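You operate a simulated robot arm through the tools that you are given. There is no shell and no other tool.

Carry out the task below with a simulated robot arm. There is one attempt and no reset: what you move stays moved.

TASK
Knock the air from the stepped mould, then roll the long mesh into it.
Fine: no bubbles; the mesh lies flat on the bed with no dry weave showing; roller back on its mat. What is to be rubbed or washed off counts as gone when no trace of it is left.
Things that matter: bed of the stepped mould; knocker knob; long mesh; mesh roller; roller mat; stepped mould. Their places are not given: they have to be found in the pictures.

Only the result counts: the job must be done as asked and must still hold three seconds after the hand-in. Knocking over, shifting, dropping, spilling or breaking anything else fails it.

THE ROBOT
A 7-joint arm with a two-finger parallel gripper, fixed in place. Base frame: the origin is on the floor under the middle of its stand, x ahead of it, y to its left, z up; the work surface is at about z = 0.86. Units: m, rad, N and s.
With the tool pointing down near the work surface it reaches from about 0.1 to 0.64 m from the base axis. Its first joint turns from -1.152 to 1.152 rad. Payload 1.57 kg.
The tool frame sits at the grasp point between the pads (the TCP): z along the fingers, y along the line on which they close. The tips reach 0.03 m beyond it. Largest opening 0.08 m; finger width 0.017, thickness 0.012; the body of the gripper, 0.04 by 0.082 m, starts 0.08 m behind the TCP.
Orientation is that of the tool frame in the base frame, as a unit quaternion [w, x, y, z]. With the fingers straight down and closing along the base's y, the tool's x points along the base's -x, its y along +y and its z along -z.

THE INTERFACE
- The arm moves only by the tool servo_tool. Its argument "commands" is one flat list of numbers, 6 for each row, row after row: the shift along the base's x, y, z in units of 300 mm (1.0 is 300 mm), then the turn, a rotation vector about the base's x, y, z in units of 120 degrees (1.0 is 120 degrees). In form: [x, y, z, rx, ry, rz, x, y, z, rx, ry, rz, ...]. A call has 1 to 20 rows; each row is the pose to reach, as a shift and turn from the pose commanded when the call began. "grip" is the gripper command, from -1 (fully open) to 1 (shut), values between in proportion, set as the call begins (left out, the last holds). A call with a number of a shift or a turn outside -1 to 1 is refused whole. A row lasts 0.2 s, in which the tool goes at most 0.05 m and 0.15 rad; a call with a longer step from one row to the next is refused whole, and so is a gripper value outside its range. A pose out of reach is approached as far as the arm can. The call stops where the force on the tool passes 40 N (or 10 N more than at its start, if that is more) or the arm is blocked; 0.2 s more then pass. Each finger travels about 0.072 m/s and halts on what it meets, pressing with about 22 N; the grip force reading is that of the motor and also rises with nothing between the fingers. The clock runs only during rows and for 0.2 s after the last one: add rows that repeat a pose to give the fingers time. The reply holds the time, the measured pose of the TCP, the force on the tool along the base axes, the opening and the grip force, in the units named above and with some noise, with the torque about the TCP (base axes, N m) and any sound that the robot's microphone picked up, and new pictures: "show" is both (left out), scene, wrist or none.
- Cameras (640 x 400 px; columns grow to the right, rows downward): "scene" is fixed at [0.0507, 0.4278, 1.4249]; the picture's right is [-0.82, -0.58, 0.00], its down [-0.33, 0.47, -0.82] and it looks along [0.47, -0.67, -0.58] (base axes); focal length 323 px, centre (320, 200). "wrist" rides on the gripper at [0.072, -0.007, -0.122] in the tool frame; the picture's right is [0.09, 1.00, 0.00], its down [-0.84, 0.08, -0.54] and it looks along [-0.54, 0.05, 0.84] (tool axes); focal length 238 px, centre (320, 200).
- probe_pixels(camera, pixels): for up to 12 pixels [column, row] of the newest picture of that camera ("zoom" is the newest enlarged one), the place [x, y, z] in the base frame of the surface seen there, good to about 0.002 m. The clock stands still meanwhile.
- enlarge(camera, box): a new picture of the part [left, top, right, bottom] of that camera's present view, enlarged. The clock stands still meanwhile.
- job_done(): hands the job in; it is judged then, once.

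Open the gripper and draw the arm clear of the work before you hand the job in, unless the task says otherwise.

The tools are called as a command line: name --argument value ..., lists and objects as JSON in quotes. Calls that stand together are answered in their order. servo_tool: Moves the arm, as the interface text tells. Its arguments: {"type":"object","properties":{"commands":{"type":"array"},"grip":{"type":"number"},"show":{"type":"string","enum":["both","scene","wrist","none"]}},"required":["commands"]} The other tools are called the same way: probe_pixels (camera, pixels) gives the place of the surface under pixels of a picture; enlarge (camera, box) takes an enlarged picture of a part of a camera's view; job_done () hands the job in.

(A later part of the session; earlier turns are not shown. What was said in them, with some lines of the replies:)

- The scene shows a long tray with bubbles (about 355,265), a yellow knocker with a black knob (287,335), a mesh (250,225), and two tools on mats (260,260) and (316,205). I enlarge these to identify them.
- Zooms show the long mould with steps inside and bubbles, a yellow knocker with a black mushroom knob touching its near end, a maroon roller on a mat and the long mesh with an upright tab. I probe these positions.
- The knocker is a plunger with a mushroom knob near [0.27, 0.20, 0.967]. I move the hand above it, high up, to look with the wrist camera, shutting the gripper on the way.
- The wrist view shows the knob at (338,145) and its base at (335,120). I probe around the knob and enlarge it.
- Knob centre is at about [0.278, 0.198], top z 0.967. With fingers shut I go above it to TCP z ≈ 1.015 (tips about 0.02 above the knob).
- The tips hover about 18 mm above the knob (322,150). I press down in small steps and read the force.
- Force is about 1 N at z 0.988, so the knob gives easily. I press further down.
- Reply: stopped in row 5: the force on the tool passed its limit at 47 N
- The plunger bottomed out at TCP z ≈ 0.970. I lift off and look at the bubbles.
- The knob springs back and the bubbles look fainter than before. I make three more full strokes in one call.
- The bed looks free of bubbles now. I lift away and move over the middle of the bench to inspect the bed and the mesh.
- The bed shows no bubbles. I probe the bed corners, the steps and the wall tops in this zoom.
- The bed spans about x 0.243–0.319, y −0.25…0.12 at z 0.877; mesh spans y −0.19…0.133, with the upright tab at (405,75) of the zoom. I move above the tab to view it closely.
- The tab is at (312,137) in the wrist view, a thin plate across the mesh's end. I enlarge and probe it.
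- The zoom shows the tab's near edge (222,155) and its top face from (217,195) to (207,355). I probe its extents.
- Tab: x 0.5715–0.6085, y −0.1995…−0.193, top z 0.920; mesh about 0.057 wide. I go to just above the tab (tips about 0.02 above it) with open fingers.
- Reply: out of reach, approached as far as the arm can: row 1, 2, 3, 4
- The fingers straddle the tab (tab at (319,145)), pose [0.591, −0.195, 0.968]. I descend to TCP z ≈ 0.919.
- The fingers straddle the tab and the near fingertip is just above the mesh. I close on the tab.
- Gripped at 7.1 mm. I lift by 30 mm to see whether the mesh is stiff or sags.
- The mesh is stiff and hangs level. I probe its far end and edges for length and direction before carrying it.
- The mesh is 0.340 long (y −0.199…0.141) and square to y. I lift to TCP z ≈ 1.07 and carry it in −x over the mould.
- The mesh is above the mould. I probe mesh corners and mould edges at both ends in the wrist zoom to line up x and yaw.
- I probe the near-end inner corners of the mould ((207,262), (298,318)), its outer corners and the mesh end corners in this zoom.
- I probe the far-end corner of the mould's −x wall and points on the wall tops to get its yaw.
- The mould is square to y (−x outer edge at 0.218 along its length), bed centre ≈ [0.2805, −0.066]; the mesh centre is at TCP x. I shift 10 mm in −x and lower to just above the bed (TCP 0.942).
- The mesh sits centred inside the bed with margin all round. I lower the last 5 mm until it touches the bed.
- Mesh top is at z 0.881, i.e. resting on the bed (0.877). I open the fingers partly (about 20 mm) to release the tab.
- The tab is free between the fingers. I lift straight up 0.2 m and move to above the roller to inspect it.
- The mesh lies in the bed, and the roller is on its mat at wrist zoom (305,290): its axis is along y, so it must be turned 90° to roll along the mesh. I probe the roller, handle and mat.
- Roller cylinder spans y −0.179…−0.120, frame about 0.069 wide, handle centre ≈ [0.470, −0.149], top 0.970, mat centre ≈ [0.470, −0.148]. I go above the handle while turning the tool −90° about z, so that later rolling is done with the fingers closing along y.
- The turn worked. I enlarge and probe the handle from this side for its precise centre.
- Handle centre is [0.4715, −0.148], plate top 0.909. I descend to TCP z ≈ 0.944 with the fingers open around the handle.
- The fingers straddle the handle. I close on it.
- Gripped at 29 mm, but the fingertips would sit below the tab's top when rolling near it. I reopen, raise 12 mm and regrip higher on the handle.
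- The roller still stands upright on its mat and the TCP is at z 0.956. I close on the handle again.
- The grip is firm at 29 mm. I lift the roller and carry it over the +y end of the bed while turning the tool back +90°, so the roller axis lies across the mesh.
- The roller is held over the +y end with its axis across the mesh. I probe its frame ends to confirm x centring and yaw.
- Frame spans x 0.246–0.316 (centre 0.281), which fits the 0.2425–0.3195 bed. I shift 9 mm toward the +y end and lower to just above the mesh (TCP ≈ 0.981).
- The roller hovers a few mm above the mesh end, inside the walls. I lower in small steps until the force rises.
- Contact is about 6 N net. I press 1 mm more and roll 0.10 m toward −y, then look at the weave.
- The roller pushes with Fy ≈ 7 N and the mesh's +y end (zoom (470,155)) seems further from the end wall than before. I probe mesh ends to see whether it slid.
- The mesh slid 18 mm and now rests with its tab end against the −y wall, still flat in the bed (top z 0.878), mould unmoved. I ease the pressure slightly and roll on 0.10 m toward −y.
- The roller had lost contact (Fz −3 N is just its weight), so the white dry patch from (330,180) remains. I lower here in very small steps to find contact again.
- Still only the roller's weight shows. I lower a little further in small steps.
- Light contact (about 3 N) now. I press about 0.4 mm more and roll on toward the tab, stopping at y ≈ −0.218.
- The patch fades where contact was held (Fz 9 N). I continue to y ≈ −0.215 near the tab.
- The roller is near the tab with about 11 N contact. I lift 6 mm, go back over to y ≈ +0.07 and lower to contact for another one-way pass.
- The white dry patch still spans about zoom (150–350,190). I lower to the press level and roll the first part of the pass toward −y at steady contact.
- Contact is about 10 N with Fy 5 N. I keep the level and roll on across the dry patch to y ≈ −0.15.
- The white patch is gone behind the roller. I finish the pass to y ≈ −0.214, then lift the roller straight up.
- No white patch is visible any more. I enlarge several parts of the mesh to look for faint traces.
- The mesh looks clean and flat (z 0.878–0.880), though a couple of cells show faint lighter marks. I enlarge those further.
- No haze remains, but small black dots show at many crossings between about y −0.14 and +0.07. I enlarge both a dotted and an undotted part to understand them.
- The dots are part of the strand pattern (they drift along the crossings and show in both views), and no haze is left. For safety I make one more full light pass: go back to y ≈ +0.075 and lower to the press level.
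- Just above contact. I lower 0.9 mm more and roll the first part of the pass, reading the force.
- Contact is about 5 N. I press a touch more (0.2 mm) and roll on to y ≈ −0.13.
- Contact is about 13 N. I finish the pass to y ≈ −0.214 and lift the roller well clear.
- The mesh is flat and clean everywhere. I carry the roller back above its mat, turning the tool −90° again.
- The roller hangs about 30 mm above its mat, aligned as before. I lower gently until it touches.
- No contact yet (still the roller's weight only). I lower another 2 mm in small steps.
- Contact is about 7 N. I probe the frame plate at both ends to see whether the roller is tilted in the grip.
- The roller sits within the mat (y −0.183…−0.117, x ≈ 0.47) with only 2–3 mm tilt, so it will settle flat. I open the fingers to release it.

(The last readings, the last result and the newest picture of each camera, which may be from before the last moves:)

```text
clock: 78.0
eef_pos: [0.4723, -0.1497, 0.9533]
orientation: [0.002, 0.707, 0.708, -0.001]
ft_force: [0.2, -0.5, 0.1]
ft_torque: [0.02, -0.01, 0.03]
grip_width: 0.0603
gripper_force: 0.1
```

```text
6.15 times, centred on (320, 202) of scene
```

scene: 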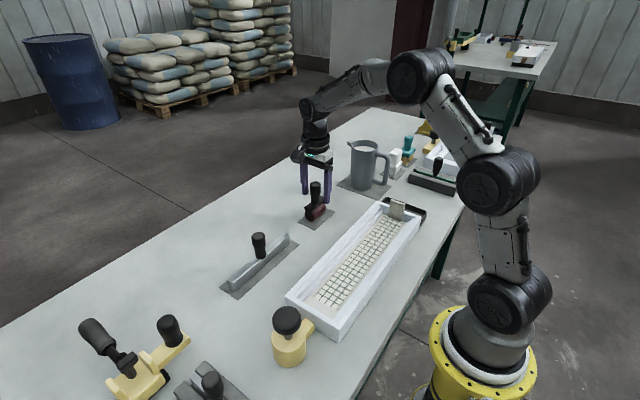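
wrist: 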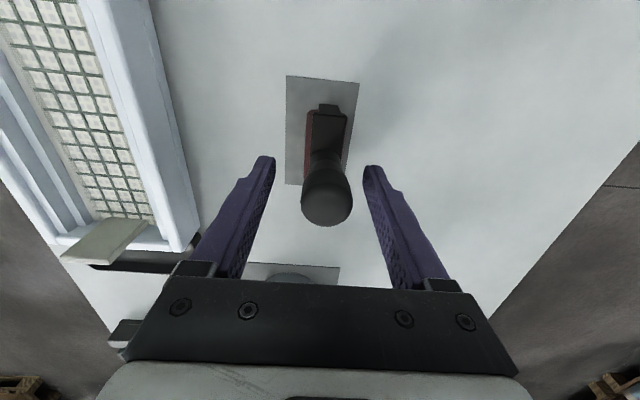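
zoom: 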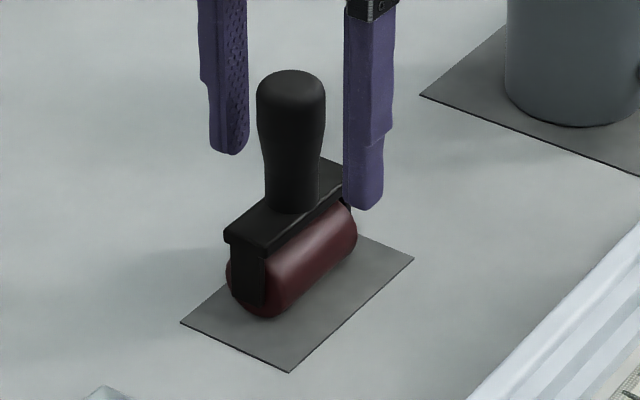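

The roller stands free between the fingers, though the handle looks a little off-centre toward +x (wrist (326,205)). I wait a moment and probe it to see if it is stable.

servo_tool --commands '[0, 0, 0, 0, 0, 0, 0, 0, 0, 0, 0, 0, 0, 0, 0, 0, 0, 0, 0, 0, 0, 0, 0, 0, 0, 0, 0, 0, 0, 0]' --grip -0.5

enlarge --camera "scene" --box '[290, 170, 350, 235]'

```text
clock: 79.2
eef_pos: [0.4725, -0.1499, 0.9532]
orientation: [0.002, 0.707, 0.708, -0.001]
ft_force: [-0.7, 0.5, -0.3]
ft_torque: [0.01, 0.03, -0.01]
grip_width: 0.0601
gripper_force: 0.2
```

scene: 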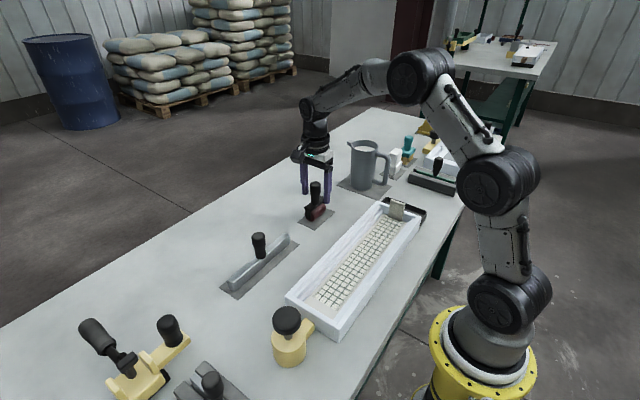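
wrist: 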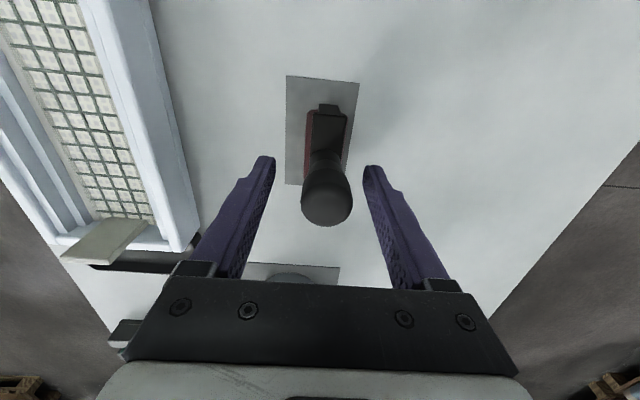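

```text
6.15 times, centred on (320, 202) of scene
```

zoom: 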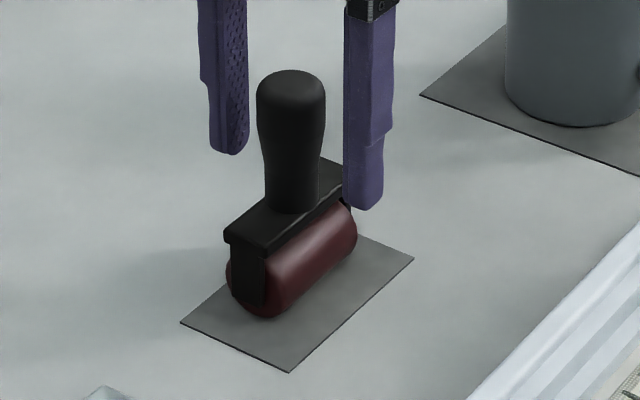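

The roller hasn't moved between the two readings. I probe handle top, plate and cylinder to judge lean and placement.

probe_pixels --camera "zoom" --pixels '[[291, 75], [270, 90], [312, 90], [291, 100], [230, 232], [265, 240], [260, 218], [325, 175], [265, 312], [350, 245], [300, 270], [240, 290]]'

probe_pixels --camera "wrist" --pixels '[[327, 205], [312, 200], [342, 200], [327, 190], [327, 222], [316, 120], [340, 120], [328, 113], [329, 105], [310, 140], [346, 140]]'

```text
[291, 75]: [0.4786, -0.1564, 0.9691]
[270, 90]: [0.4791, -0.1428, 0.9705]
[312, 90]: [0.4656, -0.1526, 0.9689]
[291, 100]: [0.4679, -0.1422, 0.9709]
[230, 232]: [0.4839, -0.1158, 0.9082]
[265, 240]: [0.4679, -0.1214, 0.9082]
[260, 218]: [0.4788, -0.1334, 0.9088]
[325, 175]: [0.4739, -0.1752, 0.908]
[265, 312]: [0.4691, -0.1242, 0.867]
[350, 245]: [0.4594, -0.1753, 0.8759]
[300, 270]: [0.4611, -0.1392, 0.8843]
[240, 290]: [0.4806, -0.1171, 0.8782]
```

```text
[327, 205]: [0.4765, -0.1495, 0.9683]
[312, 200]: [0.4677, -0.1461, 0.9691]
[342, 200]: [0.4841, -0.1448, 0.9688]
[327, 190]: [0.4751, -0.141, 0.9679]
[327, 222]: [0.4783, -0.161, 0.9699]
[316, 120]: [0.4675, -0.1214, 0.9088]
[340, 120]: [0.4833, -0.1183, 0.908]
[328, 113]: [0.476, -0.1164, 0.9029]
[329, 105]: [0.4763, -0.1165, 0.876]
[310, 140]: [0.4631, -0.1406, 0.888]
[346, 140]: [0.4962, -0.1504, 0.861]
```

The roller stands upright, fully on its mat (cylinder x 0.459–0.491 within mat 0.4425–0.499). I lift straight up and clear of the work.

servo_tool --commands '[0, 0, 0.05, 0, 0, 0, 0, 0, 0.15, 0, 0, 0, 0, 0, 0.3, 0, 0, 0, 0, 0, 0.45, 0, 0, 0, 0, 0, 0.6, 0, 0, 0, 0, 0, 0.7, 0, 0, 0]' --grip -0.5

enlarge --camera "scene" --box '[270, 160, 430, 330]'

```text
clock: 80.5
eef_pos: [0.4701, -0.1478, 1.1651]
orientation: [0.002, 0.707, 0.708, 0.0]
ft_force: [0.1, -0.3, 0.8]
ft_torque: [0.04, -0.03, 0.02]
grip_width: 0.0597
gripper_force: 0.1
```

scene: 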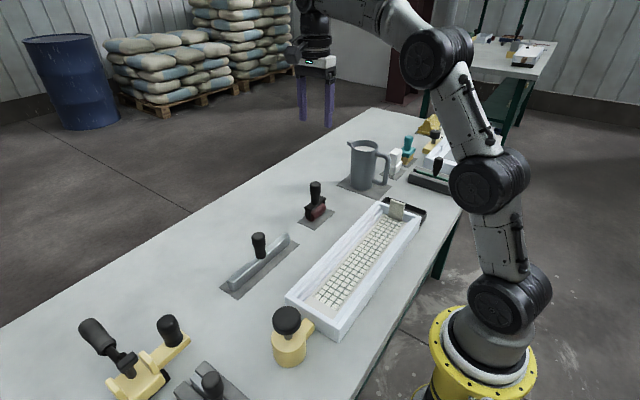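
wrist: 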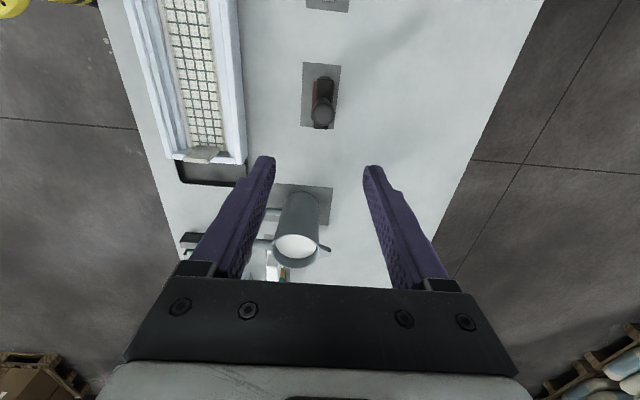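

```text
2.35 times, centred on (350, 245) of scene
```

zoom: 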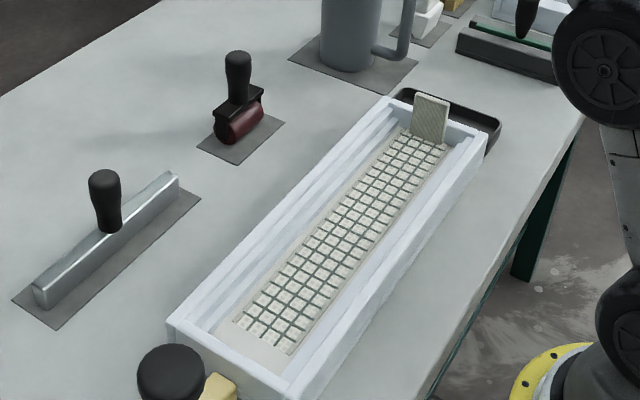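

The roller stands on its mat and the mesh lies in the bed. I retreat to a pose above the mould (turning back) for a last close check of the bed and weave.

servo_tool --commands '[-0.05, 0.027, 0.01, 0, 0, 0.0625, -0.1, 0.054, 0.02, 0, 0, 0.125, -0.15, 0.081, 0.03, 0, 0, 0.1875, -0.2, 0.108, 0.04, 0, 0, 0.25, -0.25, 0.135, 0.05, 0, 0, 0.3125, -0.3, 0.162, 0.06, 0, 0, 0.375, -0.35, 0.189, 0.07, 0, 0, 0.4375, -0.4, 0.216, 0.08, 0, 0, 0.5, -0.45, 0.243, 0.09, 0, 0, 0.5625, -0.5, 0.27, 0.1, 0, 0, 0.625, -0.55, 0.297, 0.1, 0, 0, 0.6875, -0.6, 0.32, 0.1, 0, 0, 0.75, -0.6, 0.32, 0.1, 0, 0, 0.75]' --grip -1

enlarge --camera "wrist" --box '[140, 0, 500, 180]'

enlarge --camera "scene" --box '[290, 190, 430, 330]'

enlarge --camera "scene" --box '[290, 165, 350, 235]'

```text
clock: 83.3
eef_pos: [0.2909, -0.0544, 1.1939]
orientation: [0.002, -0.001, 1.0, 0.001]
ft_force: [-0.8, 0.3, -0.5]
ft_torque: [0.0, 0.0, -0.02]
grip_width: 0.0796
gripper_force: 0.0
```

scene: 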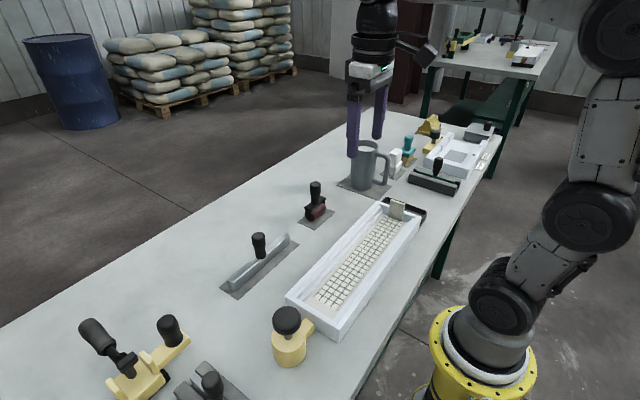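
wrist: 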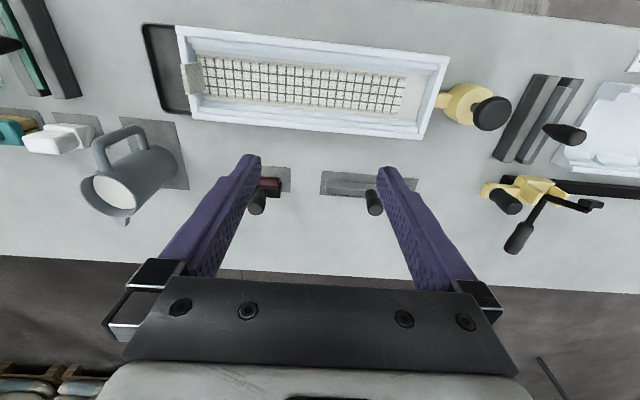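

```text
1.78 times, centred on (320, 90) of wrist
```

zoom: 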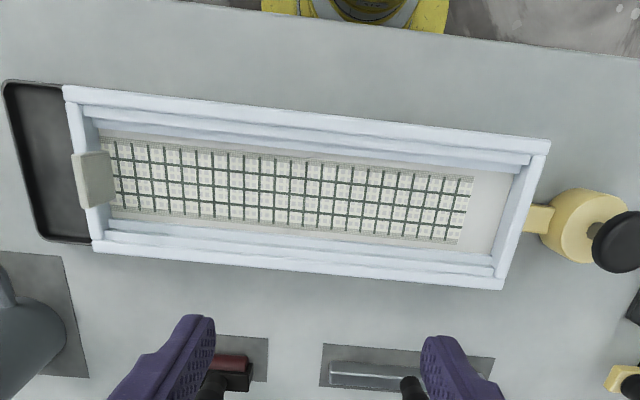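

```text
2.86 times, centred on (360, 260) of scene
```

zoom: 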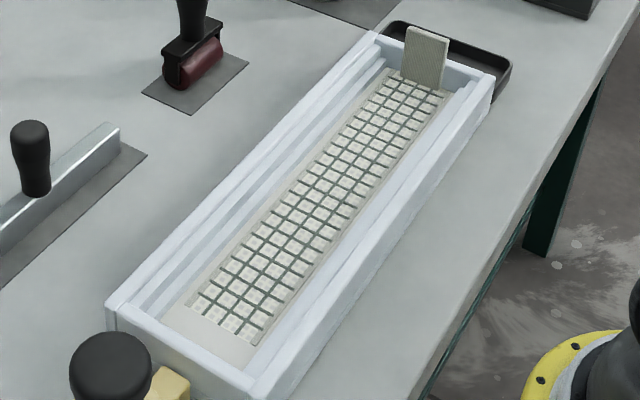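

```text
5.71 times, centred on (320, 200) of scene
```

zoom: 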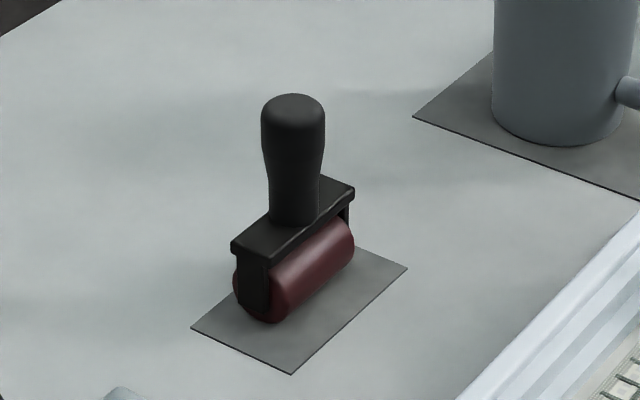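

The roller stands on its mat, the weave is clean, and the bed shows no bubbles. I probe the roller and mat once more to make sure it isn't drifting.

probe_pixels --camera "zoom" --pixels '[[293, 110], [275, 105], [312, 105], [240, 240], [275, 250], [268, 318], [235, 280], [345, 240], [194, 328], [291, 372], [404, 268], [290, 290]]'

probe_pixels --camera "scene" --pixels '[[318, 305], [335, 313], [345, 275], [375, 240], [392, 222], [397, 205], [287, 314], [288, 297], [338, 338]]'

```text
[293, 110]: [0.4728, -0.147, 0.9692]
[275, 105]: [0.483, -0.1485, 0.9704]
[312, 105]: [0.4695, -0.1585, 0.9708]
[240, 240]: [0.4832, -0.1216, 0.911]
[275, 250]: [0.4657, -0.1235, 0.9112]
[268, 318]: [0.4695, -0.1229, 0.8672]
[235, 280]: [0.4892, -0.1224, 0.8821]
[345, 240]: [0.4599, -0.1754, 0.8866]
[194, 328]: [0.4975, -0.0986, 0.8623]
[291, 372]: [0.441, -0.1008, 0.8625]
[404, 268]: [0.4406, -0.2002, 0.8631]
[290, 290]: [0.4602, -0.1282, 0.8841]
```

```text
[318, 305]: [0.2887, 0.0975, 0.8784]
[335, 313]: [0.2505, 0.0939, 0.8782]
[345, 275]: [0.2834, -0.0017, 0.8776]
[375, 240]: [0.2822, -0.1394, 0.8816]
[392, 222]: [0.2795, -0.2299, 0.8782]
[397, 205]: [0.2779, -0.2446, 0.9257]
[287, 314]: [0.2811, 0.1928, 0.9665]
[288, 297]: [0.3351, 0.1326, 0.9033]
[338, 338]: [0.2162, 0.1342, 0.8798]
```

The roller is steady and wholly on its mat, the mould and knocker are in their original places, and the mesh is flat and clean. The gripper is open and high above the bench, so I hand in.

job_done

```text
The job is handed in.
```

I knocked the air out of the stepped mould, rolled the long mesh into it and put the roller back on its mat. The job is handed in, but no verdict has come back yet.

- **Bubbles:** four full strokes of the knocker cleared the bed; none show in the close-ups.
- **Mesh:** it lies flat on the bed, and the white dry patch is gone after the rolling passes. On the first pass the roller dragged it about 18 mm, so its tab end now rests against the mould's end wall instead of being centred.
- **Black dots:** small black dots show where strands cross along most of the mesh. I took them to be part of the mesh's pattern, not something left on it.
- **Roller:** it stands upright and fully on its mat, about 5 mm off centre because it rolled slightly when released.
- **Everything else:** the mould and knocker read the same positions as at the start, and I saw nothing else on the bench disturbed. The arm is raised clear with the gripper open.
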